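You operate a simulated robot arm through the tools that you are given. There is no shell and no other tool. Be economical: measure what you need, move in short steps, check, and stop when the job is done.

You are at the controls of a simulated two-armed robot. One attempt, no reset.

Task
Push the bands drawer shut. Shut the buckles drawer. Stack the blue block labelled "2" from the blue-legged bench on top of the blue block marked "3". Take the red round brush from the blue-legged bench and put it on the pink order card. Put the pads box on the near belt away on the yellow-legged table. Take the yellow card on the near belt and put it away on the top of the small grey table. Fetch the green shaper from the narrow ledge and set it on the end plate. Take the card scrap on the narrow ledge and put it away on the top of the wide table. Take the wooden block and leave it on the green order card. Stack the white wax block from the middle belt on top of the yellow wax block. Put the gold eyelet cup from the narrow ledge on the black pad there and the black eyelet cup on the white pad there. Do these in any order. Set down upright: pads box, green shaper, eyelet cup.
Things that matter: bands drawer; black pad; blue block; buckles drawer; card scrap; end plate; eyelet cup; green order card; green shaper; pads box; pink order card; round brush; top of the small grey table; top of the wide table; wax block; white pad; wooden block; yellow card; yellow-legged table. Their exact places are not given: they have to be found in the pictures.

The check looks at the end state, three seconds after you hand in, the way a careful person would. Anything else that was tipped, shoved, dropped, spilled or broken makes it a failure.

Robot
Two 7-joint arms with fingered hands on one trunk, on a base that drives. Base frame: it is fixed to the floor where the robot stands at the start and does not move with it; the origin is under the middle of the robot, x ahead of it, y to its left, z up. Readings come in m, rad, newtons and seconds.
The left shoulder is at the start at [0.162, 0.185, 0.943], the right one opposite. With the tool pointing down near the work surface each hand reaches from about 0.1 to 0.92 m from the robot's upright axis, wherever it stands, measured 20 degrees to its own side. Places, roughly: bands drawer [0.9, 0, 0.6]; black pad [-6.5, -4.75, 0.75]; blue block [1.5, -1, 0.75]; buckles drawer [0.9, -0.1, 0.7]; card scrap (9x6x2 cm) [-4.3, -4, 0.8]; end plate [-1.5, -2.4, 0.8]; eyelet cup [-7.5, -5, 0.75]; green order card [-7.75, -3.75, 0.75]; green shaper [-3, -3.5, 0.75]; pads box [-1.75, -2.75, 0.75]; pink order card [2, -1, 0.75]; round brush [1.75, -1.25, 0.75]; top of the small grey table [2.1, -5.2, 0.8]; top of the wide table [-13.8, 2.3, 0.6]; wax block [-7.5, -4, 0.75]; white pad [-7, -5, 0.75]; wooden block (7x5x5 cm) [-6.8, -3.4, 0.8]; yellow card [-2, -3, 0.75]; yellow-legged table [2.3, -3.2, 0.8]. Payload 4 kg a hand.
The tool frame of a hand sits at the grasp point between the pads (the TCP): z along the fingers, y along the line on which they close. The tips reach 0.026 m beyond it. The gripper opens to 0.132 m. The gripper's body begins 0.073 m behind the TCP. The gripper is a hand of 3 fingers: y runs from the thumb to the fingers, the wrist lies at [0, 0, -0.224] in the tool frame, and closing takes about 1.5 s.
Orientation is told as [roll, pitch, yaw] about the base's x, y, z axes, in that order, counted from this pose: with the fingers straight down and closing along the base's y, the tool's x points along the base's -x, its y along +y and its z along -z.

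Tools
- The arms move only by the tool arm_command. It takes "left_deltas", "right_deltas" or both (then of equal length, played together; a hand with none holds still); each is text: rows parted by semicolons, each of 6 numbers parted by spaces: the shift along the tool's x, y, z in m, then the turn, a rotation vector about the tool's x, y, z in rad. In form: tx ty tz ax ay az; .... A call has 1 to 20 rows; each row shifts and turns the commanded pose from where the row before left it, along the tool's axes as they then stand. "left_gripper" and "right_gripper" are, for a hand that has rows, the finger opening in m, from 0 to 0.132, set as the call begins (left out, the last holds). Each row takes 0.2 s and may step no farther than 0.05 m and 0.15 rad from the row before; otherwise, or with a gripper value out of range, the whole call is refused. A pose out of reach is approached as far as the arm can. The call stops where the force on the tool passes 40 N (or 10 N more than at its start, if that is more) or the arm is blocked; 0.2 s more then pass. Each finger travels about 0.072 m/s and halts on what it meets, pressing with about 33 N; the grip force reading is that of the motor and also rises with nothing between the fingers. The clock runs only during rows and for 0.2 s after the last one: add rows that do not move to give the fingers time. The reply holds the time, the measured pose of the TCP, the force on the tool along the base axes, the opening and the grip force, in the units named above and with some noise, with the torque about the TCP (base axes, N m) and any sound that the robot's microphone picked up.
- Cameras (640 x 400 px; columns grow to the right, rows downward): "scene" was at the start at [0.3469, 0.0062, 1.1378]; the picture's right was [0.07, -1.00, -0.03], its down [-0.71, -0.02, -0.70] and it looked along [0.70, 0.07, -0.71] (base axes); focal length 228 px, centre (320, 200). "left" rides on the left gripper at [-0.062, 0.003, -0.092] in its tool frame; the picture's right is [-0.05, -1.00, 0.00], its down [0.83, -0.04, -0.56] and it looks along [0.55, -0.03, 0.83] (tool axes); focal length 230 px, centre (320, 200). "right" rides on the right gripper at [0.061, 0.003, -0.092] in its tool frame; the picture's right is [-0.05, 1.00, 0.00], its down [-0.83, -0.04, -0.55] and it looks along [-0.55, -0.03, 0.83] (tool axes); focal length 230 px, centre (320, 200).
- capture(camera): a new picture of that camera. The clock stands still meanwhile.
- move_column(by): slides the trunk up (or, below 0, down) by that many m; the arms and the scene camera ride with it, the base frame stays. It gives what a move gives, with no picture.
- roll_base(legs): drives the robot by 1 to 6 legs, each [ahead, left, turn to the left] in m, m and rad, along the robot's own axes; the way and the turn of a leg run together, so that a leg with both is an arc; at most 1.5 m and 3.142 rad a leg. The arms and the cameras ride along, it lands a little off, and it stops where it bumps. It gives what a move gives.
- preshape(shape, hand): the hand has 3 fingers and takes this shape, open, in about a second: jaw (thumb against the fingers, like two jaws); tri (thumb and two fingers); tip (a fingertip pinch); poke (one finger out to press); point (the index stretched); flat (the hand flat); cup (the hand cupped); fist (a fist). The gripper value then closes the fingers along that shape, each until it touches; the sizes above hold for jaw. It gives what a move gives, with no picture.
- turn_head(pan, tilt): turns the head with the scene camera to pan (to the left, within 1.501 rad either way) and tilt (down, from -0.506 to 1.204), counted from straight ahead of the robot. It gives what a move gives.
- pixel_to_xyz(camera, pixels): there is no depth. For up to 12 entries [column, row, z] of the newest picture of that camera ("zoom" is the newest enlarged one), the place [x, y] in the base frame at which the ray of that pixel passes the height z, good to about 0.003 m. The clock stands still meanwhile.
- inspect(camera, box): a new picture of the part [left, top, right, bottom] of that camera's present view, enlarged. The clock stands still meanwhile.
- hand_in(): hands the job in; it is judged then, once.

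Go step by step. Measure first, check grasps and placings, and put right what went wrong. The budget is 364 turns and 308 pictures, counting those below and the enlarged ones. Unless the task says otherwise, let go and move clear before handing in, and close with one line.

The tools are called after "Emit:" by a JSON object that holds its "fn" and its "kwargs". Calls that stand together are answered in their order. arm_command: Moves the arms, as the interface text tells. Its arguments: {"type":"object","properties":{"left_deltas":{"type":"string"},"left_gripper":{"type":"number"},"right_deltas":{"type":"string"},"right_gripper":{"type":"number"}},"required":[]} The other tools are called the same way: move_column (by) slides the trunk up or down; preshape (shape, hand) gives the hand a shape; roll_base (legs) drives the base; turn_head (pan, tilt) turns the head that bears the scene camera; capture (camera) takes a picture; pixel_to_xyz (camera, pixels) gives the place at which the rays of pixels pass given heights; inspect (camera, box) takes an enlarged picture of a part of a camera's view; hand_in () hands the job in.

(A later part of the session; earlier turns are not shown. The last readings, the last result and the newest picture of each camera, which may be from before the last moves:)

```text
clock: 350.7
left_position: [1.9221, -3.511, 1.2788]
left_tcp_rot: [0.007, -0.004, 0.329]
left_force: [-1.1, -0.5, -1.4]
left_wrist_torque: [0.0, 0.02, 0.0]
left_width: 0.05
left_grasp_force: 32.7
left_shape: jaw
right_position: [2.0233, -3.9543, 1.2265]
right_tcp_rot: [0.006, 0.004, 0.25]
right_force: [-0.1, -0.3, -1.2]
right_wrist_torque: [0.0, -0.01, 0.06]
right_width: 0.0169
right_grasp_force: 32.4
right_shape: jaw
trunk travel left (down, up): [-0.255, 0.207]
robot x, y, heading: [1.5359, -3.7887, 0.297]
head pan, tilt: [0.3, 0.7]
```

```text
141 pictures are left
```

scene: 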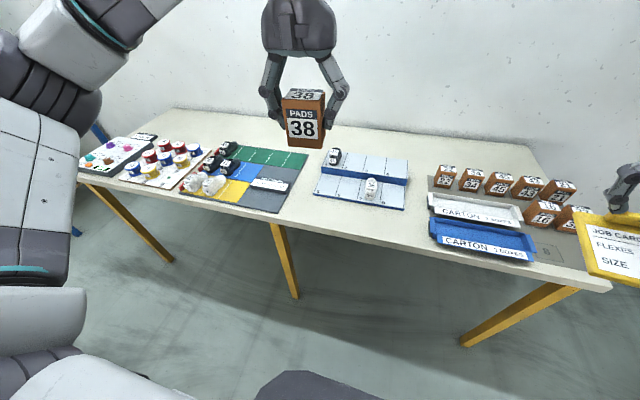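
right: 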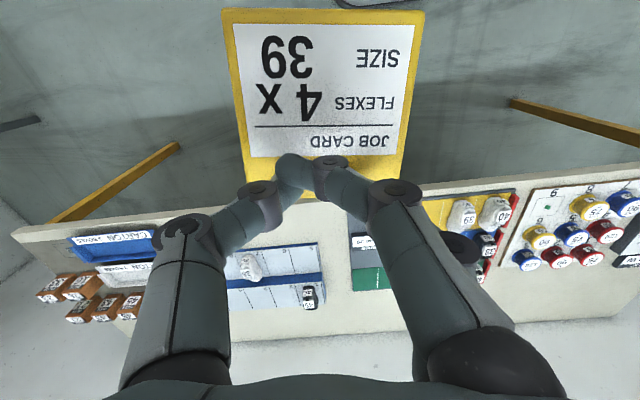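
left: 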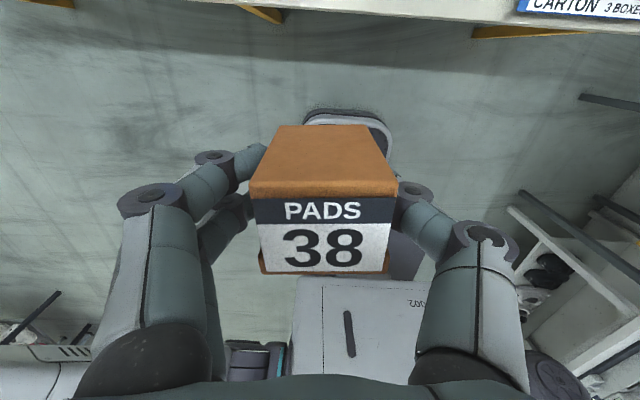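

Emit:
{"fn": "pixel_to_xyz", "kwargs": {"camera": "scene", "pixels": [[360, 217, 0.837], [314, 196, 0.837], [405, 210, 0.837], [280, 217, 0.837], [420, 244, 0.837], [418, 200, 0.837], [430, 210, 0.837]]}}

Emit:
{"fn": "inspect", "kwargs": {"camera": "scene", "box": [270, 140, 470, 265]}}

```text
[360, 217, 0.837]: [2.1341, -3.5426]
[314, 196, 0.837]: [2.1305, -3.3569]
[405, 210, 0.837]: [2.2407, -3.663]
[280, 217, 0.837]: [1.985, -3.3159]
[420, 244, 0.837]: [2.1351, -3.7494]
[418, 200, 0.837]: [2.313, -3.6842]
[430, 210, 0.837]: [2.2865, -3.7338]
```

```text
3.20 times, centred on (370, 202) of scene
```

zoom: 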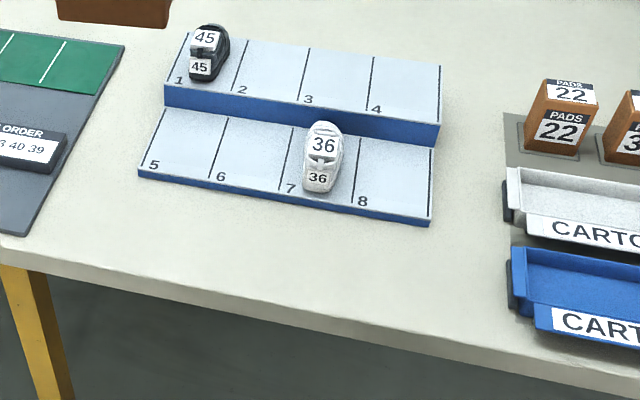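

Emit:
{"fn": "pixel_to_xyz", "kwargs": {"camera": "zoom", "pixels": [[450, 272, 0.837], [430, 224, 0.837], [510, 300, 0.837], [450, 350, 0.837], [500, 180, 0.837], [440, 150, 0.85]]}}

```text
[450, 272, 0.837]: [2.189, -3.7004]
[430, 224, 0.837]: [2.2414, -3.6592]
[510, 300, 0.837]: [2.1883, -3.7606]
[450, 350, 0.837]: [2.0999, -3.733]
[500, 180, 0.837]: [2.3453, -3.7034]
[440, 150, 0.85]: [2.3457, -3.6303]
```

Chosen spot (2.168,-3.695), clear of steps and carton tray. Shift base right 0.32 and bring the box above it.

Emit:
{"fn": "roll_base", "kwargs": {"legs": [[0, -0.32, 0]]}}

Emit:
{"fn": "arm_command", "kwargs": {"left_deltas": "-0.0366 0.0132 0 0 0 0;-0.0366 0.0132 0 0 0 0;-0.0366 0.0132 0 0 0 0;-0.0366 0.0132 0 0 0 0;-0.0366 0.0132 0 0 0 0;0 0 0.04 0 0 0;0 0 0.04 0 0 0;0 0 0.04 0 0 0;0 0 0.04 0 0 0;0 0 0.04 0 0 0;0 0 0.04 0 0 0;0 0 0.04 0 0 0;0 0 0.04 0 0 0;0 0 0 0 0 0"}}

Emit:
{"fn": "capture", "kwargs": {"camera": "left"}}

Emit:
{"fn": "capture", "kwargs": {"camera": "scene"}}

```text
clock: 352.8
left_position: [2.0169, -3.8157, 1.28]
left_tcp_rot: [0.005, -0.003, 0.326]
left_force: [0.6, 0.0, -0.9]
left_wrist_torque: [-0.01, 0.04, -0.04]
left_width: 0.05
left_grasp_force: 32.9
left_shape: jaw
right_position: [2.1134, -4.2613, 1.2284]
right_tcp_rot: [0.005, 0.005, 0.245]
right_force: [-0.6, 0.5, -0.7]
right_wrist_torque: [0.03, -0.06, 0.02]
right_width: 0.017
right_grasp_force: 33.0
right_shape: jaw
trunk travel left (down, up): [-0.255, 0.207]
robot x, y, heading: [1.6303, -4.0923, 0.291]
head pan, tilt: [0.3, 0.7]
```

```text
clock: 355.8
left_position: [2.1679, -3.6935, 0.9616]
left_tcp_rot: [0.006, -0.007, 0.324]
left_force: [-0.5, 0.0, -0.8]
left_wrist_torque: [0.0, 0.01, -0.01]
left_width: 0.05
left_grasp_force: 33.3
left_shape: jaw
right_position: [2.114, -4.2616, 1.2278]
right_tcp_rot: [0.007, 0.004, 0.245]
right_force: [0.4, -0.1, -0.6]
right_wrist_torque: [0.0, -0.02, 0.0]
right_width: 0.0167
right_grasp_force: 32.6
right_shape: jaw
trunk travel left (down, up): [-0.255, 0.207]
robot x, y, heading: [1.6292, -4.0929, 0.292]
head pan, tilt: [0.3, 0.7]
```

```text
139 pictures are left
```

left: 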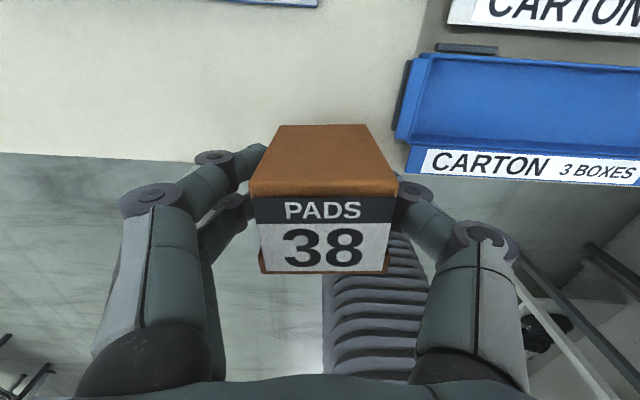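

```text
138 pictures are left
```

scene: 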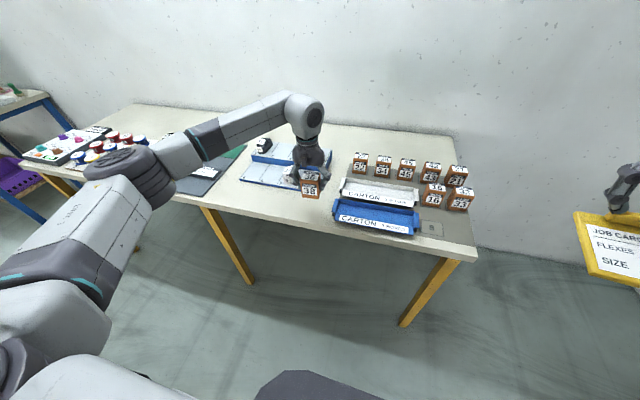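

The landing point is about 4 cm from the edge; move 2.5 cm deeper and lower.

Emit:
{"fn": "arm_command", "kwargs": {"left_deltas": "-0.025 0 0 0 0 0;0 0 0.03 0 0 0;0 0 0.03 0 0 0;0 0 0.008 0 0 0;0 0 0 0 0 0"}}

Emit:
{"fn": "capture", "kwargs": {"camera": "left"}}

Emit:
{"fn": "inspect", "kwargs": {"camera": "scene", "box": [220, 130, 440, 250]}}

```text
clock: 357.0
left_position: [2.1938, -3.6855, 0.8939]
left_tcp_rot: [0.006, -0.003, 0.324]
left_force: [-0.2, -0.2, -1.5]
left_wrist_torque: [0.0, 0.0, 0.01]
left_width: 0.0499
left_grasp_force: 34.0
left_shape: jaw
right_position: [2.1127, -4.2596, 1.2271]
right_tcp_rot: [0.004, 0.003, 0.244]
right_force: [0.0, 0.3, -0.8]
right_wrist_torque: [0.0, -0.02, -0.01]
right_width: 0.0168
right_grasp_force: 32.7
right_shape: jaw
trunk travel left (down, up): [-0.255, 0.207]
robot x, y, heading: [1.6305, -4.0924, 0.292]
head pan, tilt: [0.3, 0.7]
```

```text
137 pictures are left
```

left: 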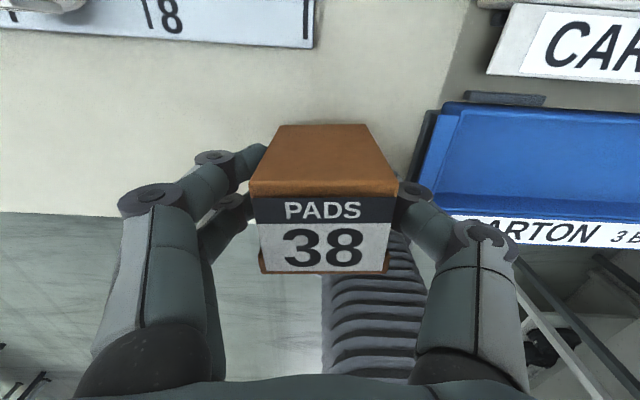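

```text
2.91 times, centred on (330, 190) of scene
```

zoom: 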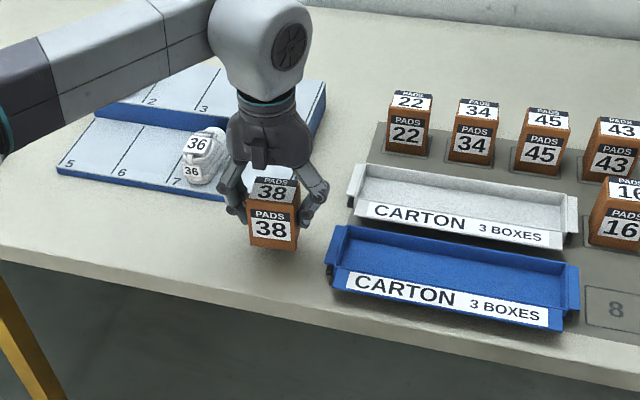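

Just above the table and clear. Lower to contact and release.

Emit:
{"fn": "arm_command", "kwargs": {"left_deltas": "0 0 0.005 0 0 0;0 0 0.004 0 0 0;0 0 0.003 0 0 0;0 0 0.002 0 0 0;0 0 0 0 0 0"}}

```text
clock: 358.2
left_position: [2.1928, -3.6843, 0.8801]
left_tcp_rot: [0.007, -0.002, 0.324]
left_force: [0.9, 0.4, -1.6]
left_wrist_torque: [0.03, 0.0, -0.04]
left_width: 0.0502
left_grasp_force: 33.7
left_shape: jaw
right_position: [2.1141, -4.2619, 1.2259]
right_tcp_rot: [0.004, 0.004, 0.243]
right_force: [0.8, 0.1, -0.6]
right_wrist_torque: [0.01, 0.0, 0.02]
right_width: 0.0167
right_grasp_force: 32.7
right_shape: jaw
trunk travel left (down, up): [-0.255, 0.207]
robot x, y, heading: [1.6304, -4.0942, 0.295]
head pan, tilt: [0.3, 0.7]
```

Emit:
{"fn": "arm_command", "kwargs": {"left_deltas": "0 0 0.004 0 0 0;0 0 0.004 0 0 0;0 0 0.003 0 0 0;0 0 0.003 0 0 0;0 0 0 0 0 0"}}

```text
clock: 359.4
left_position: [2.1925, -3.6859, 0.8697]
left_tcp_rot: [0.004, -0.009, 0.324]
left_force: [1.5, 2.3, 23.2]
left_wrist_torque: [0.07, 0.02, 0.0]
left_width: 0.0501
left_grasp_force: 32.9
left_shape: jaw
right_position: [2.1117, -4.2625, 1.2279]
right_tcp_rot: [0.007, 0.002, 0.244]
right_force: [0.4, -0.5, 0.2]
right_wrist_torque: [0.0, -0.04, -0.01]
right_width: 0.0168
right_grasp_force: 33.8
right_shape: jaw
trunk travel left (down, up): [-0.255, 0.207]
robot x, y, heading: [1.6275, -4.0946, 0.296]
head pan, tilt: [0.3, 0.7]
```

Contact at z≈0.871. Back off 1 mm, open, and lift.

Emit:
{"fn": "arm_command", "kwargs": {"left_deltas": "0 0 -0.0015 0 0 0;0 0 0 0 0 0;0 0 0 0 0 0;0 0 0 0 0 0;0 0 0 0 0 0", "left_gripper": 0.085}}

Emit:
{"fn": "arm_command", "kwargs": {"left_deltas": "0 0 -0.03 0 0 0;0 0 -0.04 0 0 0;0 0 -0.04 0 0 0;0 0 -0.04 0 0 0;0 0 -0.04 0 0 0;0.03 0 -0.03 0 0 0;0.03 0 -0.03 0 0 0;0 0 0 0 0 0"}}

Emit:
{"fn": "inspect", "kwargs": {"camera": "scene", "box": [220, 130, 440, 250]}}

```text
clock: 360.6
left_position: [2.1911, -3.6841, 0.8669]
left_tcp_rot: [0.008, -0.003, 0.325]
left_force: [0.5, 0.5, -1.0]
left_wrist_torque: [-0.03, 0.0, -0.02]
left_width: 0.0849
left_grasp_force: 0.0
left_shape: jaw
right_position: [2.1132, -4.2604, 1.2275]
right_tcp_rot: [0.004, 0.002, 0.244]
right_force: [-0.7, -0.2, -0.2]
right_wrist_torque: [0.0, -0.03, 0.04]
right_width: 0.0166
right_grasp_force: 32.7
right_shape: jaw
trunk travel left (down, up): [-0.255, 0.207]
robot x, y, heading: [1.6268, -4.0956, 0.292]
head pan, tilt: [0.3, 0.7]
```

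```text
clock: 362.4
left_position: [2.1388, -3.7053, 1.1178]
left_tcp_rot: [0.006, -0.004, 0.324]
left_force: [-0.1, 0.3, 0.1]
left_wrist_torque: [0.03, -0.01, 0.0]
left_width: 0.0848
left_grasp_force: 0.0
left_shape: jaw
right_position: [2.1142, -4.2613, 1.2268]
right_tcp_rot: [0.007, 0.004, 0.244]
right_force: [0.2, 0.2, -0.7]
right_wrist_torque: [-0.02, 0.01, -0.01]
right_width: 0.0167
right_grasp_force: 32.9
right_shape: jaw
trunk travel left (down, up): [-0.255, 0.207]
robot x, y, heading: [1.632, -4.093, 0.292]
head pan, tilt: [0.3, 0.7]
```

```text
2.91 times, centred on (330, 190) of scene
```

zoom: 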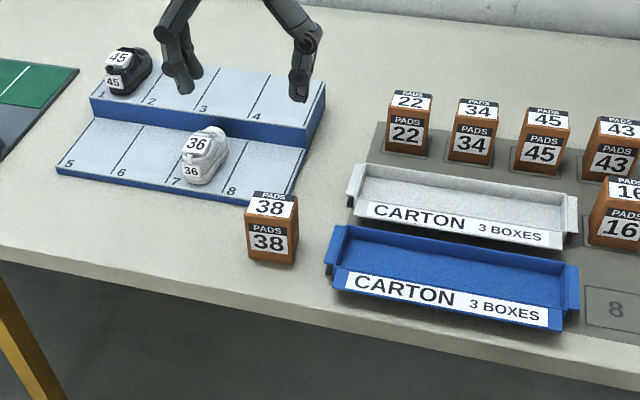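

The pads box stands on the table. Now find the small grey table near (2.1,-5.2).

Emit:
{"fn": "roll_base", "kwargs": {"legs": [[-0.5, 0, 0], [0, 0, -0.9]]}}

Emit:
{"fn": "turn_head", "kwargs": {"pan": 0, "tilt": 0.4}}

Emit:
{"fn": "capture", "kwargs": {"camera": "scene"}}

```text
clock: 367.7
left_position: [1.7656, -4.3999, 1.1173]
left_tcp_rot: [0.009, -0.003, -0.583]
left_force: [0.2, -0.3, 0.3]
left_wrist_torque: [0.01, 0.0, -0.03]
left_width: 0.0845
left_grasp_force: 0.1
left_shape: jaw
right_position: [1.3141, -4.7245, 1.2279]
right_tcp_rot: [0.007, 0.002, -0.664]
right_force: [0.5, -0.1, -0.3]
right_wrist_torque: [-0.04, 0.01, -0.03]
right_width: 0.0167
right_grasp_force: 32.7
right_shape: jaw
trunk travel left (down, up): [-0.255, 0.207]
robot x, y, heading: [1.1474, -4.2413, -0.617]
head pan, tilt: [0.3, 0.7]
```

```text
clock: 368.5
left_position: [1.7665, -4.4003, 1.118]
left_tcp_rot: [0.007, -0.002, -0.58]
left_force: [-0.4, -0.3, -0.5]
left_wrist_torque: [-0.02, 0.02, -0.01]
left_width: 0.0848
left_grasp_force: 0.0
left_shape: jaw
right_position: [1.3143, -4.7232, 1.2271]
right_tcp_rot: [0.006, 0.003, -0.664]
right_force: [0.7, -0.1, -0.7]
right_wrist_torque: [0.01, -0.01, 0.0]
right_width: 0.0164
right_grasp_force: 32.8
right_shape: jaw
trunk travel left (down, up): [-0.255, 0.207]
robot x, y, heading: [1.1456, -4.2364, -0.613]
head pan, tilt: [0.0, 0.4]
```

```text
134 pictures are left
```

scene: 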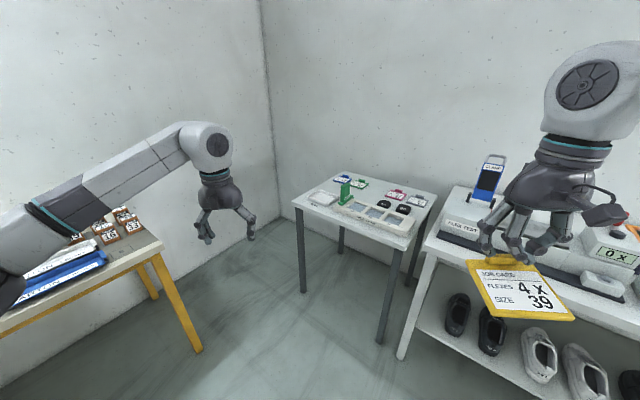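

The small grey table is at (365,205). Zoom and measure.

Emit:
{"fn": "inspect", "kwargs": {"camera": "scene", "box": [280, 150, 450, 260]}}

Emit:
{"fn": "pixel_to_xyz", "kwargs": {"camera": "scene", "pixels": [[293, 203, 0.8], [343, 167, 0.8], [438, 195, 0.8], [405, 237, 0.8], [345, 228, 0.8]]}}

```text
3.64 times, centred on (365, 205) of scene
```

zoom: 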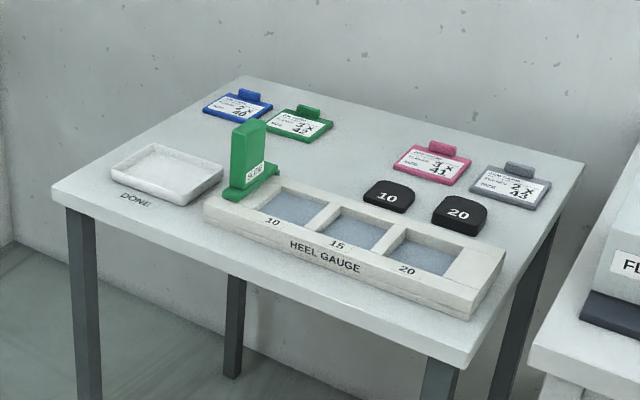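

```text
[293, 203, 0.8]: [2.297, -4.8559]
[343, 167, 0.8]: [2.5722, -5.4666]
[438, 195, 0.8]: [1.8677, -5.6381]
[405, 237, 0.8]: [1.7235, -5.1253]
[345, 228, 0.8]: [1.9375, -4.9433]
```

Emit:
{"fn": "pixel_to_xyz", "kwargs": {"camera": "scene", "pixels": [[403, 357, 0.0], [424, 246, 0.75], [198, 350, 0.0], [380, 342, 0.0], [302, 290, 0.0]]}}

```text
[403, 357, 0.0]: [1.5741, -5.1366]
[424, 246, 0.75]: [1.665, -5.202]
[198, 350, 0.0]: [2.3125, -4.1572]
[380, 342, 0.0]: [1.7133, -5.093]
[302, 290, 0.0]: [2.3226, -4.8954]
```

Emit:
{"fn": "pixel_to_xyz", "kwargs": {"camera": "zoom", "pixels": [[360, 142, 0.82], [330, 125, 0.82], [394, 165, 0.82], [268, 108, 0.82], [275, 178, 0.85], [370, 195, 0.82], [220, 165, 0.82], [340, 165, 0.82]]}}

```text
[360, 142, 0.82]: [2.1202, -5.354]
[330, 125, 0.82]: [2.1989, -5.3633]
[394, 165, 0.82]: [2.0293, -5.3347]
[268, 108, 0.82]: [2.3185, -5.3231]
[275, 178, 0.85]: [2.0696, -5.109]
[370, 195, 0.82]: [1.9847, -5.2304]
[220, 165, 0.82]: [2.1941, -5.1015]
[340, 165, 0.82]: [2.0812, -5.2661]
```

The gap in the card row at about (2.11,-5.37) is 17 cm wide - right for the yellow card. Drive in front of it.

Emit:
{"fn": "roll_base", "kwargs": {"legs": [[0, 0, -0.64], [0.63, 0.76, 0]]}}

Emit:
{"fn": "turn_head", "kwargs": {"pan": -0.15, "tilt": 0.7}}

Emit:
{"fn": "capture", "kwargs": {"camera": "scene"}}

Emit:
{"fn": "capture", "kwargs": {"camera": "right"}}

```text
clock: 375.5
left_position: [2.4714, -5.1144, 1.1169]
left_tcp_rot: [0.008, -0.002, -1.231]
left_force: [0.0, 1.0, -0.4]
left_wrist_torque: [-0.02, 0.0, 0.01]
left_width: 0.0851
left_grasp_force: 0.0
left_shape: jaw
right_position: [1.9145, -5.0998, 1.2274]
right_tcp_rot: [0.007, 0.003, -1.311]
right_force: [-0.1, 0.6, -1.2]
right_wrist_torque: [-0.03, 0.0, 0.0]
right_width: 0.0167
right_grasp_force: 33.0
right_shape: jaw
trunk travel left (down, up): [-0.255, 0.207]
robot x, y, heading: [2.076, -4.6107, -1.266]
head pan, tilt: [0.0, 0.4]
```

```text
clock: 376.3
left_position: [2.4702, -5.1132, 1.1167]
left_tcp_rot: [0.006, -0.004, -1.231]
left_force: [-0.4, -0.2, 0.3]
left_wrist_torque: [0.05, 0.01, 0.02]
left_width: 0.0848
left_grasp_force: 0.1
left_shape: jaw
right_position: [1.9147, -5.099, 1.2266]
right_tcp_rot: [0.006, 0.004, -1.314]
right_force: [-0.2, 0.2, -0.2]
right_wrist_torque: [-0.01, 0.01, -0.01]
right_width: 0.0169
right_grasp_force: 32.5
right_shape: jaw
trunk travel left (down, up): [-0.255, 0.207]
robot x, y, heading: [2.0749, -4.6095, -1.264]
head pan, tilt: [-0.15, 0.7]
```

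```text
132 pictures are left
```

scene: 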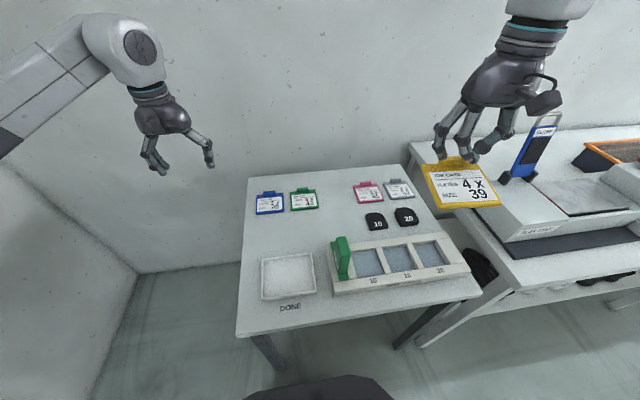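

```text
131 pictures are left
```

right: 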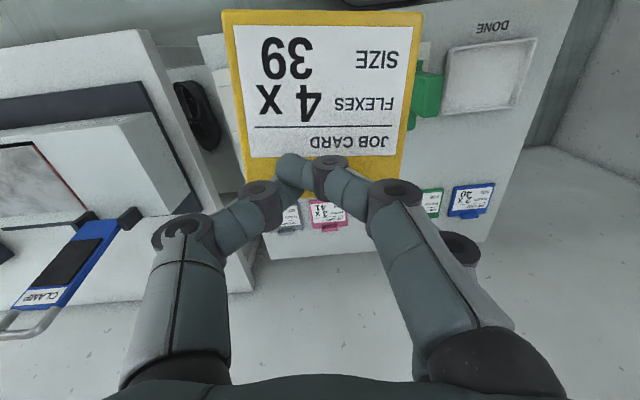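

Emit:
{"fn": "pixel_to_xyz", "kwargs": {"camera": "scene", "pixels": [[337, 203, 0.78], [337, 203, 0.82], [337, 203, 0.86], [257, 213, 0.78], [257, 213, 0.82], [257, 213, 0.86], [319, 207, 0.82], [357, 203, 0.82]]}}

Emit:
{"fn": "pixel_to_xyz", "kwargs": {"camera": "right", "pixels": [[494, 184, 0.78], [494, 184, 0.82], [494, 184, 0.86]]}}

```text
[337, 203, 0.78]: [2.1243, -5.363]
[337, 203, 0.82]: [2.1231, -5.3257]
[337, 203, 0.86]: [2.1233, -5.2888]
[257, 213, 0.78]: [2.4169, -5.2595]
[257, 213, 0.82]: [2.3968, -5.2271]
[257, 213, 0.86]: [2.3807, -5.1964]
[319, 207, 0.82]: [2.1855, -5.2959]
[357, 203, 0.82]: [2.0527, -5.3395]
```

```text
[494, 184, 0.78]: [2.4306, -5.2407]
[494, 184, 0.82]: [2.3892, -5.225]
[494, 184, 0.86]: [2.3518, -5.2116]
```

Table ≈0.81. Target for the tab (grasp point) (2.135,-5.375). Lower trunk a bit, move 5 cm closer and go there.

Emit:
{"fn": "arm_command", "kwargs": {"left_deltas": "0.04 0 0 0 0 0;0.04 0 0 0 0 0;0.04 0 0 0 0 0;0.04 0 0 0 0 0"}}

Emit:
{"fn": "move_column", "kwargs": {"by": -0.1}}

Emit:
{"fn": "roll_base", "kwargs": {"legs": [[0.05, 0, 0]]}}

```text
clock: 377.3
left_position: [2.4167, -4.9617, 1.1177]
left_tcp_rot: [0.008, -0.006, -1.231]
left_force: [0.0, -0.8, -0.1]
left_wrist_torque: [-0.02, -0.02, 0.01]
left_width: 0.0846
left_grasp_force: 0.0
left_shape: jaw
right_position: [1.9142, -5.0973, 1.2281]
right_tcp_rot: [0.006, 0.001, -1.313]
right_force: [-0.1, 0.6, 0.0]
right_wrist_torque: [-0.03, 0.0, 0.01]
right_width: 0.0169
right_grasp_force: 32.7
right_shape: jaw
trunk travel left (down, up): [-0.255, 0.207]
robot x, y, heading: [2.0761, -4.6134, -1.267]
head pan, tilt: [-0.15, 0.7]
```

```text
clock: 378.6
left_position: [2.4161, -4.9623, 1.0176]
left_tcp_rot: [0.009, -0.005, -1.231]
left_force: [-0.3, -0.2, 0.2]
left_wrist_torque: [0.0, 0.01, -0.01]
left_width: 0.0849
left_grasp_force: 0.0
left_shape: jaw
right_position: [1.9143, -5.0974, 1.1282]
right_tcp_rot: [0.007, 0.003, -1.313]
right_force: [0.0, 0.8, -0.4]
right_wrist_torque: [-0.03, -0.01, 0.03]
right_width: 0.0166
right_grasp_force: 32.8
right_shape: jaw
trunk travel left (down, up): [-0.155, 0.307]
robot x, y, heading: [2.0743, -4.6081, -1.267]
head pan, tilt: [-0.15, 0.7]
```

```text
clock: 379.5
left_position: [2.4322, -5.0092, 1.0189]
left_tcp_rot: [0.006, -0.005, -1.233]
left_force: [0.0, -0.1, -0.4]
left_wrist_torque: [0.01, 0.0, 0.01]
left_width: 0.0847
left_grasp_force: 0.0
left_shape: jaw
right_position: [1.9291, -5.1452, 1.1288]
right_tcp_rot: [0.008, 0.002, -1.312]
right_force: [0.4, 0.2, 0.0]
right_wrist_torque: [0.01, 0.01, -0.05]
right_width: 0.0167
right_grasp_force: 32.9
right_shape: jaw
trunk travel left (down, up): [-0.155, 0.307]
robot x, y, heading: [2.0905, -4.6596, -1.266]
head pan, tilt: [-0.15, 0.7]
```

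Emit:
{"fn": "arm_command", "kwargs": {"right_deltas": "0 0 0 0 0 -0.06;-0.0354 0.0154 0 0 0 0;-0.0354 0.0154 0 0 0 0;-0.0354 0.0154 0 0 0 0;-0.0354 0.0154 0 0 0 0;-0.0354 0.0154 0 0 0 0;-0.0354 0.0154 0 0 0 0;-0.0354 0.0154 0 0 0 0;-0.0354 0.0154 0 0 0 0;0 0 0.04 0 0 0;0 0 0.04 0 0 0;0 0 0.04 0 0 0;0 0 0.04 0 0 0;0 0 0 0 0 0"}}

Emit:
{"fn": "capture", "kwargs": {"camera": "right"}}

Emit:
{"fn": "inspect", "kwargs": {"camera": "scene", "box": [230, 120, 470, 280]}}

```text
clock: 382.5
left_position: [2.4318, -5.0088, 1.0175]
left_tcp_rot: [0.007, -0.002, -1.234]
left_force: [0.2, -0.3, -0.2]
left_wrist_torque: [-0.03, 0.0, 0.01]
left_width: 0.0849
left_grasp_force: 0.0
left_shape: jaw
right_position: [2.0864, -5.3434, 0.9626]
right_tcp_rot: [0.006, 0.002, -1.254]
right_force: [0.5, 0.5, 0.5]
right_wrist_torque: [0.02, 0.01, 0.0]
right_width: 0.0164
right_grasp_force: 33.0
right_shape: jaw
right hand out of reach, approached as far as the arm can: row 8, 9
trunk travel left (down, up): [-0.155, 0.307]
robot x, y, heading: [2.091, -4.6593, -1.265]
head pan, tilt: [-0.15, 0.7]
```

```text
130 pictures are left
```

right: 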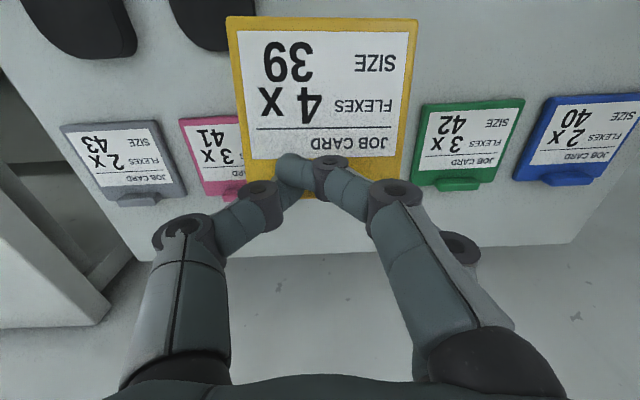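

```text
2.50 times, centred on (350, 200) of scene
```

zoom: 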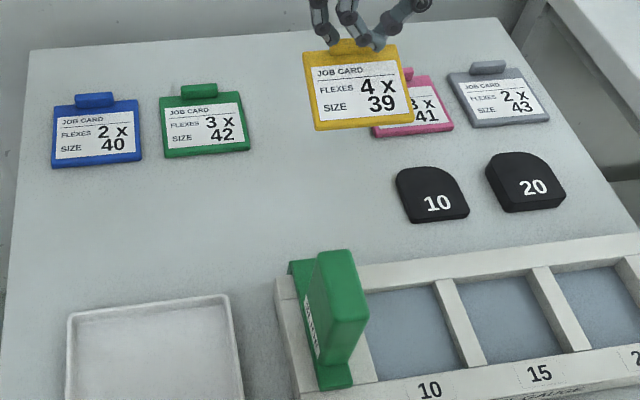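

Shift 3.5 cm left to centre in the gap and lower.

Emit:
{"fn": "arm_command", "kwargs": {"right_deltas": "-0.005 0.0175 0 0 0 0;-0.005 0.0175 0 0 0 0;0 0 0.03 0 0 0;0 0 0.03 0 0 0;0 0 0.02 0 0 0;0 0 0 0 0 0"}}

Emit:
{"fn": "capture", "kwargs": {"camera": "right"}}

```text
clock: 383.9
left_position: [2.4322, -5.0094, 1.0162]
left_tcp_rot: [0.007, -0.002, -1.232]
left_force: [0.1, 0.2, 0.2]
left_wrist_torque: [0.0, 0.04, -0.01]
left_width: 0.0851
left_grasp_force: 0.0
left_shape: jaw
right_position: [2.1234, -5.3398, 0.8829]
right_tcp_rot: [0.006, 0.001, -1.253]
right_force: [0.0, 0.0, -1.1]
right_wrist_torque: [-0.01, -0.03, 0.0]
right_width: 0.0165
right_grasp_force: 32.8
right_shape: jaw
trunk travel left (down, up): [-0.155, 0.307]
robot x, y, heading: [2.0901, -4.6554, -1.263]
head pan, tilt: [-0.15, 0.7]
```

```text
128 pictures are left
```

right: 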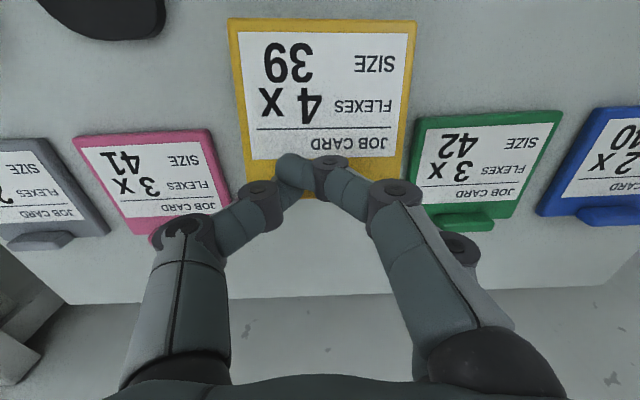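

Good gap on both sides; nudge 7 mm right and lower to contact.

Emit:
{"fn": "arm_command", "kwargs": {"right_deltas": "0.01 -0.007 0.01 0 0 0;0 0 0.008 0 0 0;0 0 0.004 0 0 0;0 0 0.003 0 0 0;0 0 0 0 0 0"}}

Emit:
{"fn": "capture", "kwargs": {"camera": "right"}}

```text
clock: 385.1
left_position: [2.4323, -5.0097, 1.0175]
left_tcp_rot: [0.008, -0.003, -1.232]
left_force: [0.0, 0.8, 0.2]
left_wrist_torque: [-0.01, 0.02, 0.0]
left_width: 0.0847
left_grasp_force: 0.0
left_shape: jaw
right_position: [2.1153, -5.3333, 0.8585]
right_tcp_rot: [0.008, 0.003, -1.254]
right_force: [0.3, -0.6, -0.2]
right_wrist_torque: [0.04, -0.03, 0.02]
right_width: 0.0165
right_grasp_force: 32.9
right_shape: jaw
trunk travel left (down, up): [-0.155, 0.307]
robot x, y, heading: [2.0897, -4.6604, -1.263]
head pan, tilt: [-0.15, 0.7]
```

```text
127 pictures are left
```

right: 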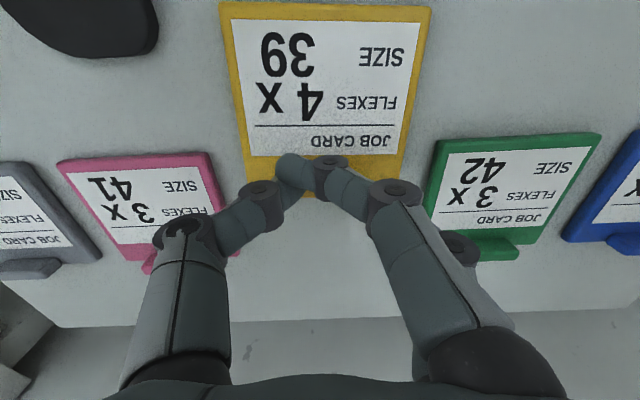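

Emit:
{"fn": "arm_command", "kwargs": {"right_deltas": "0 0 0.004 0 0 0;0 0 0.004 0 0 0;0 0 0 0 0 0"}}

Emit:
{"fn": "inspect", "kwargs": {"camera": "scene", "box": [280, 130, 420, 220]}}

```text
clock: 385.9
left_position: [2.4321, -5.0093, 1.0174]
left_tcp_rot: [0.009, -0.005, -1.233]
left_force: [-0.2, 0.5, -0.5]
left_wrist_torque: [-0.04, 0.03, 0.02]
left_width: 0.0851
left_grasp_force: 0.1
left_shape: jaw
right_position: [2.1146, -5.3331, 0.8518]
right_tcp_rot: [0.008, 0.0, -1.253]
right_force: [-0.2, -0.1, 7.1]
right_wrist_torque: [0.01, -0.4, 0.02]
right_width: 0.0165
right_grasp_force: 33.4
right_shape: jaw
trunk travel left (down, up): [-0.155, 0.307]
robot x, y, heading: [2.0907, -4.6592, -1.264]
head pan, tilt: [-0.15, 0.7]
```

```text
4.44 times, centred on (350, 175) of scene
```

zoom: 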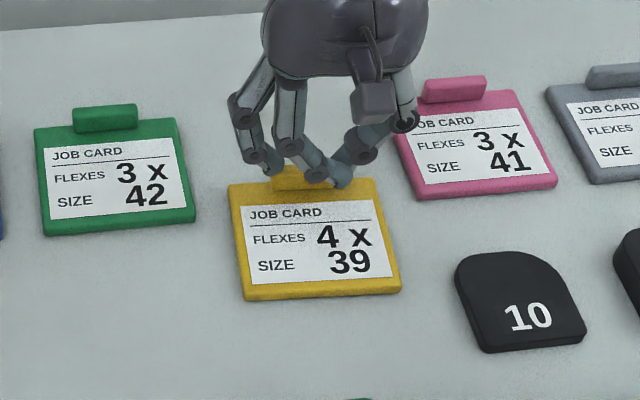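

Card is resting on the table. Open slightly, and lift.

Emit:
{"fn": "arm_command", "kwargs": {"right_deltas": "0 0 -0.001 0 0 0;0 0 0 0 0 0;0 0 0 0 0 0;0 0 0 0 0 0", "right_gripper": 0.05}}

Emit:
{"fn": "arm_command", "kwargs": {"right_deltas": "0 0 -0.03 0 0 0;0 0 -0.04 0 0 0;0 0 -0.04 0 0 0;0 0 -0.04 0 0 0;0 0 -0.04 0 0 0;0 0 0 0 0 0"}}

Emit:
{"fn": "inspect", "kwargs": {"camera": "scene", "box": [250, 130, 450, 260]}}

```text
clock: 386.9
left_position: [2.4321, -5.0099, 1.0163]
left_tcp_rot: [0.007, -0.003, -1.231]
left_force: [-0.4, 0.4, 0.8]
left_wrist_torque: [0.0, 0.02, -0.02]
left_width: 0.0847
left_grasp_force: 0.0
left_shape: jaw
right_position: [2.1144, -5.3335, 0.8525]
right_tcp_rot: [0.006, 0.003, -1.252]
right_force: [-0.9, -0.3, 0.6]
right_wrist_torque: [0.01, -0.02, -0.04]
right_width: 0.0494
right_grasp_force: 0.1
right_shape: jaw
trunk travel left (down, up): [-0.155, 0.307]
robot x, y, heading: [2.0878, -4.6576, -1.266]
head pan, tilt: [-0.15, 0.7]
```

```text
clock: 388.3
left_position: [2.4326, -5.0105, 1.0161]
left_tcp_rot: [0.007, -0.005, -1.231]
left_force: [-0.4, -0.1, -0.5]
left_wrist_torque: [-0.01, 0.0, -0.03]
left_width: 0.0846
left_grasp_force: 0.1
left_shape: jaw
right_position: [2.1137, -5.3353, 1.0405]
right_tcp_rot: [0.004, 0.004, -1.253]
right_force: [0.8, 1.0, 0.3]
right_wrist_torque: [0.03, 0.02, 0.02]
right_width: 0.0497
right_grasp_force: 0.0
right_shape: jaw
trunk travel left (down, up): [-0.155, 0.307]
robot x, y, heading: [2.0898, -4.6566, -1.266]
head pan, tilt: [-0.15, 0.7]
```

```text
3.08 times, centred on (350, 195) of scene
```

zoom: 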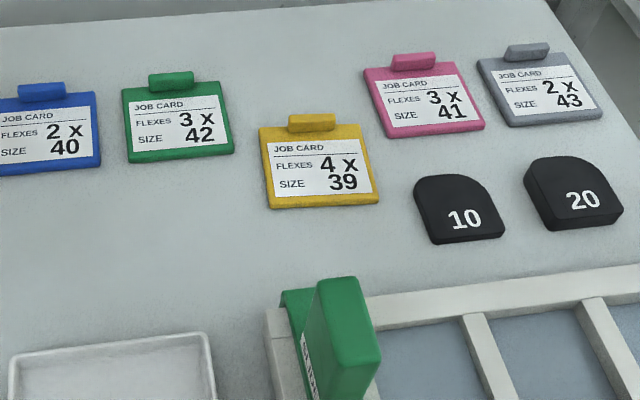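

The yellow card is in its row. Next the far area. Retract the arms, back away, and drive along the lane left of the belt.

Emit:
{"fn": "arm_command", "kwargs": {"right_deltas": "0.04 -0.01 -0.01 0 0 0;0.04 -0.01 -0.01 0 0 0;0.04 -0.01 -0.01 0 0 0;0.04 -0.01 -0.01 0 0 0;0.04 -0.01 -0.01 0 0 0;0.04 -0.01 -0.01 0 0 0;0.04 -0.01 0 0 0 0;0.04 -0.01 0 0 0 0", "left_deltas": "0.03 0 0 0 0 0;0.03 0 0 0 0 0;0.03 0 0 0 0 0;0 0 0 0 0 0;0 0 0 0 0 0;0 0 0 0 0 0;0 0 0 0 0 0;0 0 0 0 0 0"}}

Emit:
{"fn": "roll_base", "kwargs": {"legs": [[-0.4, 0, 0], [0, 0, -1.565], [1.5, 0, 0], [1.5, 0, 0], [1.0, 0, 0]]}}

Emit:
{"fn": "turn_head", "kwargs": {"pan": 0, "tilt": 0.25}}

Emit:
{"fn": "capture", "kwargs": {"camera": "scene"}}

```text
clock: 390.1
left_position: [2.3998, -4.9244, 1.0196]
left_tcp_rot: [0.005, -0.005, -1.232]
left_force: [-0.4, 0.0, -0.1]
left_wrist_torque: [0.0, 0.0, 0.02]
left_width: 0.0848
left_grasp_force: 0.0
left_shape: jaw
right_position: [1.9375, -5.0549, 1.1011]
right_tcp_rot: [0.007, 0.0, -1.252]
right_force: [-1.1, 0.5, -0.1]
right_wrist_torque: [0.01, -0.02, 0.0]
right_width: 0.0494
right_grasp_force: 0.0
right_shape: jaw
trunk travel left (down, up): [-0.155, 0.307]
robot x, y, heading: [2.087, -4.6597, -1.267]
head pan, tilt: [-0.15, 0.7]
```

```text
clock: 415.3
left_position: [-2.0927, -5.868, 1.0183]
left_tcp_rot: [0.008, -0.003, -2.78]
left_force: [0.3, 0.3, 0.6]
left_wrist_torque: [-0.02, 0.0, -0.01]
left_width: 0.0848
left_grasp_force: 0.0
left_shape: jaw
right_position: [-2.2338, -5.4084, 1.0991]
right_tcp_rot: [0.008, 0.004, -2.802]
right_force: [0.1, 0.2, -0.2]
right_wrist_torque: [0.01, -0.02, -0.01]
right_width: 0.0497
right_grasp_force: 0.0
right_shape: jaw
trunk travel left (down, up): [-0.155, 0.307]
robot x, y, heading: [-1.8338, -5.5521, -2.814]
head pan, tilt: [-0.15, 0.7]
```

```text
clock: 416.2
left_position: [-2.0918, -5.8675, 1.0184]
left_tcp_rot: [0.007, -0.005, -2.78]
left_force: [-0.2, 0.6, -0.5]
left_wrist_torque: [-0.02, 0.0, 0.02]
left_width: 0.0847
left_grasp_force: 0.1
left_shape: jaw
right_position: [-2.2349, -5.4092, 1.0996]
right_tcp_rot: [0.007, 0.003, -2.802]
right_force: [0.2, 0.3, 0.4]
right_wrist_torque: [0.0, 0.01, -0.03]
right_width: 0.0496
right_grasp_force: 0.1
right_shape: jaw
trunk travel left (down, up): [-0.155, 0.307]
robot x, y, heading: [-1.8322, -5.5536, -2.809]
head pan, tilt: [0.0, 0.25]
```

```text
124 pictures are left
```

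scene: 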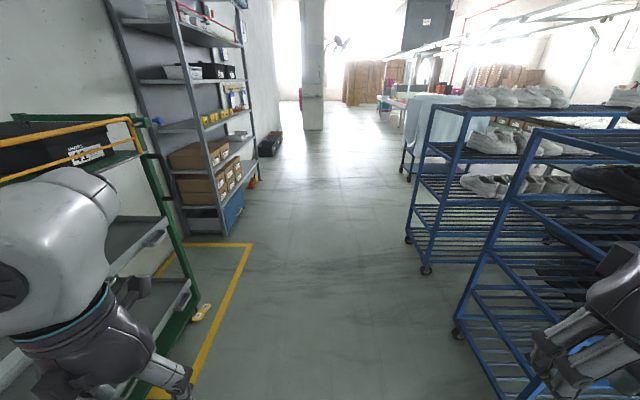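

Lane ahead is open between shelves (left) and shoe racks (right). Measure its boundaries.

Emit:
{"fn": "pixel_to_xyz", "kwargs": {"camera": "scene", "pixels": [[250, 245, 0], [190, 370, 0], [458, 333, 0], [427, 270, 0], [408, 240, 0], [255, 180, 0.1], [228, 232, 0.1], [190, 290, 0.4]]}}

```text
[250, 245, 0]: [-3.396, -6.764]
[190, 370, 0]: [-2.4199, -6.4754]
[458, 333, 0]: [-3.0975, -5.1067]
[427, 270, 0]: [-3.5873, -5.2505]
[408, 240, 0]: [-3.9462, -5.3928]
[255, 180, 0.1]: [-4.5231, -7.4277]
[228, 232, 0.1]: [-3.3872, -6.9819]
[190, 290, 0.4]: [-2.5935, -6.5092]
```

The lane is 1.5 m wide and I'm centred. Drive past the second rack and look toward the ledge.

Emit:
{"fn": "roll_base", "kwargs": {"legs": [[1.3, 0, 0], [1.3, 0, 0]]}}

Emit:
{"fn": "turn_head", "kwargs": {"pan": -1.3, "tilt": 0.35}}

Emit:
{"fn": "capture", "kwargs": {"camera": "scene"}}

```text
clock: 428.9
left_position: [-4.5646, -6.6863, 1.0191]
left_tcp_rot: [0.007, -0.003, -2.79]
left_force: [0.3, 0.4, -0.2]
left_wrist_torque: [-0.01, 0.03, 0.02]
left_width: 0.0847
left_grasp_force: 0.0
left_shape: jaw
right_position: [-4.7014, -6.2258, 1.1006]
right_tcp_rot: [0.007, 0.003, -2.809]
right_force: [0.1, -0.3, 0.0]
right_wrist_torque: [0.06, -0.02, -0.04]
right_width: 0.0497
right_grasp_force: 0.1
right_shape: jaw
trunk travel left (down, up): [-0.155, 0.307]
robot x, y, heading: [-4.3007, -6.3673, -2.823]
head pan, tilt: [0.0, 0.25]
```

```text
clock: 430.4
left_position: [-4.5646, -6.6856, 1.019]
left_tcp_rot: [0.007, -0.004, -2.788]
left_force: [-0.4, 0.2, 1.1]
left_wrist_torque: [0.0, 0.02, -0.03]
left_width: 0.0846
left_grasp_force: 0.1
left_shape: jaw
right_position: [-4.7021, -6.2263, 1.1013]
right_tcp_rot: [0.008, 0.0, -2.809]
right_force: [0.7, 0.0, -0.1]
right_wrist_torque: [0.0, 0.01, 0.0]
right_width: 0.0499
right_grasp_force: 0.1
right_shape: jaw
trunk travel left (down, up): [-0.155, 0.307]
robot x, y, heading: [-4.2982, -6.3733, -2.819]
head pan, tilt: [-1.3, 0.351]
```

```text
123 pictures are left
```

scene: 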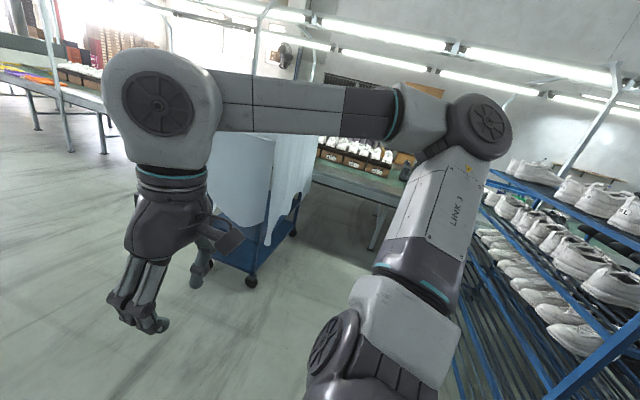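

Turn to face the belt here.

Emit:
{"fn": "roll_base", "kwargs": {"legs": [[0, 0, -1.56]]}}

Emit:
{"fn": "turn_head", "kwargs": {"pan": -0.1, "tilt": 0.3}}

Emit:
{"fn": "capture", "kwargs": {"camera": "scene"}}

```text
clock: 434.6
left_position: [-4.6165, -6.109, 1.0196]
left_tcp_rot: [0.006, -0.003, 1.928]
left_force: [-0.4, -0.3, -0.1]
left_wrist_torque: [0.0, 0.03, 0.03]
left_width: 0.0845
left_grasp_force: 0.1
left_shape: jaw
right_position: [-4.1567, -5.9696, 1.0998]
right_tcp_rot: [0.008, 0.002, 1.907]
right_force: [0.3, -0.9, 0.7]
right_wrist_torque: [-0.02, 0.0, 0.03]
right_width: 0.05
right_grasp_force: 0.0
right_shape: jaw
trunk travel left (down, up): [-0.155, 0.307]
robot x, y, heading: [-4.3047, -6.3698, 1.902]
head pan, tilt: [-1.3, 0.351]
```

```text
clock: 436.0
left_position: [-4.6154, -6.109, 1.0194]
left_tcp_rot: [0.007, -0.003, 1.93]
left_force: [-0.6, -0.7, 0.2]
left_wrist_torque: [0.0, 0.0, -0.03]
left_width: 0.0847
left_grasp_force: 0.0
left_shape: jaw
right_position: [-4.1569, -5.9687, 1.1005]
right_tcp_rot: [0.006, 0.003, 1.907]
right_force: [0.4, -0.5, -0.4]
right_wrist_torque: [-0.01, 0.01, -0.01]
right_width: 0.0495
right_grasp_force: 0.0
right_shape: jaw
trunk travel left (down, up): [-0.155, 0.307]
robot x, y, heading: [-4.2988, -6.3702, 1.896]
head pan, tilt: [-0.099, 0.3]
```

```text
122 pictures are left
```

scene: 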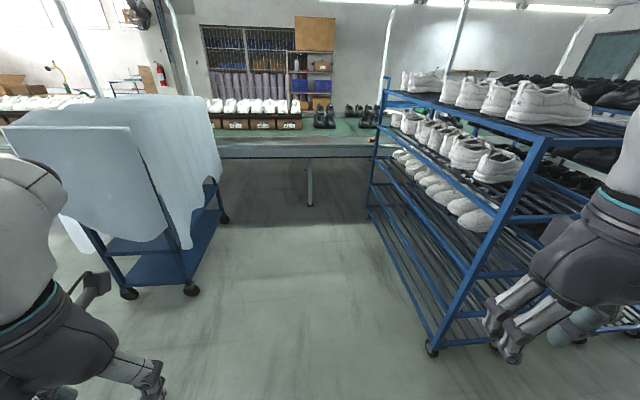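

Emit:
{"fn": "inspect", "kwargs": {"camera": "scene", "box": [200, 80, 400, 200]}}

Emit:
{"fn": "pixel_to_xyz", "kwargs": {"camera": "scene", "pixels": [[432, 352, 0], [370, 218, 0], [130, 295, 0], [190, 291, 0], [226, 222, 0], [220, 160, 0.76], [370, 156, 0.76]]}}

```text
3.20 times, centred on (300, 140) of scene
```

zoom: 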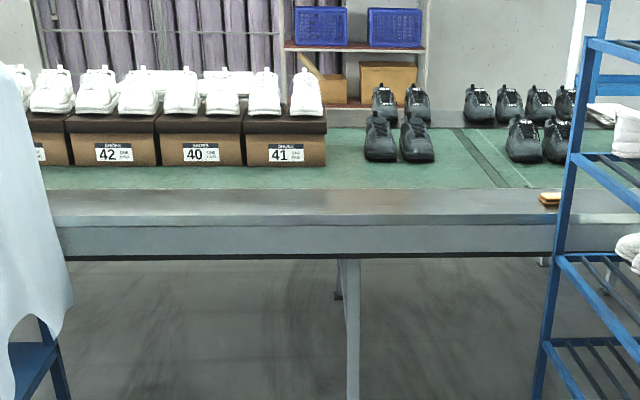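

```text
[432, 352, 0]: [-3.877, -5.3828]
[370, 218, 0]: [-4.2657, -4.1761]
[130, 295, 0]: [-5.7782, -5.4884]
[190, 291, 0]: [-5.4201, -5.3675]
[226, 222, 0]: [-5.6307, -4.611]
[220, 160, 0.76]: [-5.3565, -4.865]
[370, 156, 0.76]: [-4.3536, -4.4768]
```

A tan card scrap sits at zoom (550,198) on the ledge next to the rack post. Measure.

Emit:
{"fn": "pixel_to_xyz", "kwargs": {"camera": "zoom", "pixels": [[540, 205, 0.755], [560, 205, 0.755], [550, 195, 0.775], [566, 196, 0.9], [200, 255, 0.7]]}}

Emit:
{"fn": "roll_base", "kwargs": {"legs": [[1.3, 0.15, 0]]}}

Emit:
{"fn": "turn_head", "kwargs": {"pan": -0.3, "tilt": 0.6}}

Emit:
{"fn": "capture", "kwargs": {"camera": "scene"}}

```text
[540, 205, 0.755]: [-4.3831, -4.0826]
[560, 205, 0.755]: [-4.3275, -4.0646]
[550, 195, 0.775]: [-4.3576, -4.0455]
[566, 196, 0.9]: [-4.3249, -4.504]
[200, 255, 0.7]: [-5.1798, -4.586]
```

```text
clock: 440.5
left_position: [-4.9992, -5.2903, 1.0166]
left_tcp_rot: [0.023, 0.014, 1.95]
left_force: [-0.4, 0.3, -0.6]
left_wrist_torque: [-0.02, 0.01, 0.0]
left_width: 0.0848
left_grasp_force: 0.0
left_shape: jaw
right_position: [-4.5408, -5.1412, 1.1022]
right_tcp_rot: [0.013, -0.006, 1.922]
right_force: [0.0, 0.8, -0.1]
right_wrist_torque: [0.01, 0.02, 0.0]
right_width: 0.0498
right_grasp_force: 0.0
right_shape: jaw
trunk travel left (down, up): [-0.155, 0.307]
robot x, y, heading: [-4.6863, -5.5416, 1.91]
head pan, tilt: [-0.099, 0.3]
stopped in leg 1: the robot was blocked; the commanded pose is now the measured one
```

```text
clock: 441.3
left_position: [-5.0003, -5.292, 1.0171]
left_tcp_rot: [0.022, 0.013, 1.948]
left_force: [0.6, -1.2, 1.1]
left_wrist_torque: [-0.01, -0.02, 0.01]
left_width: 0.0845
left_grasp_force: 0.1
left_shape: jaw
right_position: [-4.5404, -5.1427, 1.1039]
right_tcp_rot: [0.014, -0.005, 1.921]
right_force: [-0.6, 0.1, 0.2]
right_wrist_torque: [0.02, 0.0, 0.01]
right_width: 0.0495
right_grasp_force: 0.1
right_shape: jaw
trunk travel left (down, up): [-0.155, 0.307]
robot x, y, heading: [-4.6871, -5.5392, 1.907]
head pan, tilt: [-0.3, 0.6]
```

```text
120 pictures are left
```

scene: 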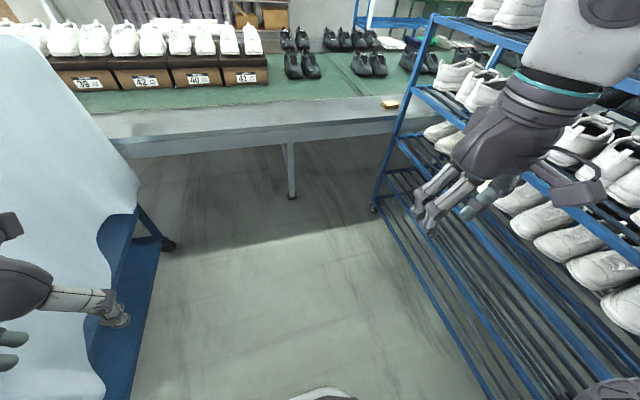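

Blocked - my left elbow met the draped cart. Back off slightly to the right and check for effects.

Emit:
{"fn": "roll_base", "kwargs": {"legs": [[0, -0.12, 0]]}}

Emit:
{"fn": "turn_head", "kwargs": {"pan": 0.9, "tilt": 0.5}}

Emit:
{"fn": "capture", "kwargs": {"camera": "scene"}}

```text
clock: 442.5
left_position: [-4.8955, -5.2451, 1.0112]
left_tcp_rot: [0.016, 0.023, 1.95]
left_force: [-0.2, 0.2, -0.4]
left_wrist_torque: [0.02, -0.04, 0.01]
left_width: 0.0848
left_grasp_force: 0.0
left_shape: jaw
right_position: [-4.436, -5.0959, 1.1]
right_tcp_rot: [0.007, 0.001, 1.919]
right_force: [0.2, -0.7, 0.3]
right_wrist_torque: [0.0, 0.05, 0.01]
right_width: 0.0498
right_grasp_force: 0.0
right_shape: jaw
trunk travel left (down, up): [-0.155, 0.307]
robot x, y, heading: [-4.5749, -5.5025, 1.909]
head pan, tilt: [-0.3, 0.6]
```

```text
clock: 443.9
left_position: [-4.8973, -5.2464, 1.0129]
left_tcp_rot: [0.014, 0.022, 1.95]
left_force: [-0.8, -0.1, 0.1]
left_wrist_torque: [0.01, 0.0, 0.01]
left_width: 0.0846
left_grasp_force: 0.1
left_shape: jaw
right_position: [-4.4377, -5.0962, 1.1007]
right_tcp_rot: [0.008, 0.002, 1.921]
right_force: [0.4, 0.7, 0.0]
right_wrist_torque: [0.01, 0.05, -0.02]
right_width: 0.0498
right_grasp_force: 0.2
right_shape: jaw
trunk travel left (down, up): [-0.155, 0.307]
robot x, y, heading: [-4.5767, -5.5009, 1.907]
head pan, tilt: [0.901, 0.499]
```

```text
119 pictures are left
```

scene: 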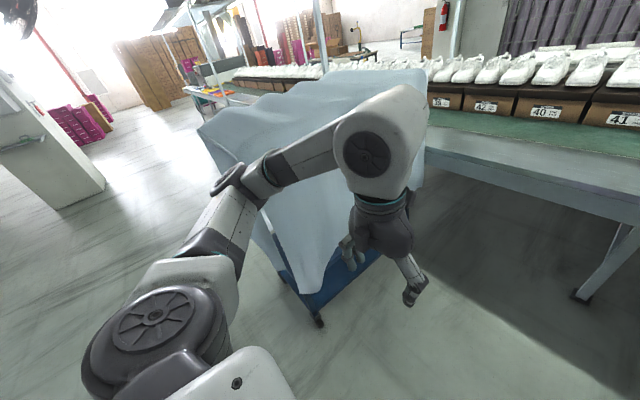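

Emit:
{"fn": "pixel_to_xyz", "kwargs": {"camera": "scene", "pixels": [[318, 325, 0], [318, 318, 0.05]]}}

Emit:
{"fn": "turn_head", "kwargs": {"pan": 0.45, "tilt": 0.7}}

Emit:
{"fn": "capture", "kwargs": {"camera": "scene"}}

```text
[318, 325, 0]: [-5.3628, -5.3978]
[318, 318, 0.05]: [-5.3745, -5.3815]
```

```text
clock: 444.8
left_position: [-4.8973, -5.2444, 1.0119]
left_tcp_rot: [0.014, 0.024, 1.949]
left_force: [0.5, 0.2, 0.7]
left_wrist_torque: [0.01, 0.01, 0.02]
left_width: 0.0848
left_grasp_force: 0.0
left_shape: jaw
right_position: [-4.4376, -5.096, 1.1009]
right_tcp_rot: [0.008, 0.003, 1.918]
right_force: [0.6, -0.8, 0.1]
right_wrist_torque: [0.0, 0.01, -0.02]
right_width: 0.0495
right_grasp_force: 0.2
right_shape: jaw
trunk travel left (down, up): [-0.155, 0.307]
robot x, y, heading: [-4.5785, -5.5024, 1.915]
head pan, tilt: [0.45, 0.7]
```

```text
118 pictures are left
```

scene: 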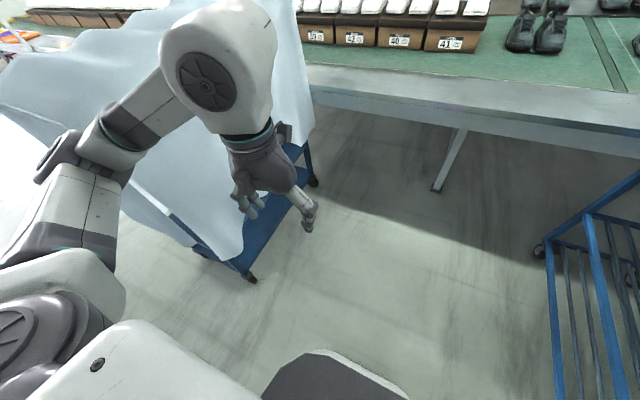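

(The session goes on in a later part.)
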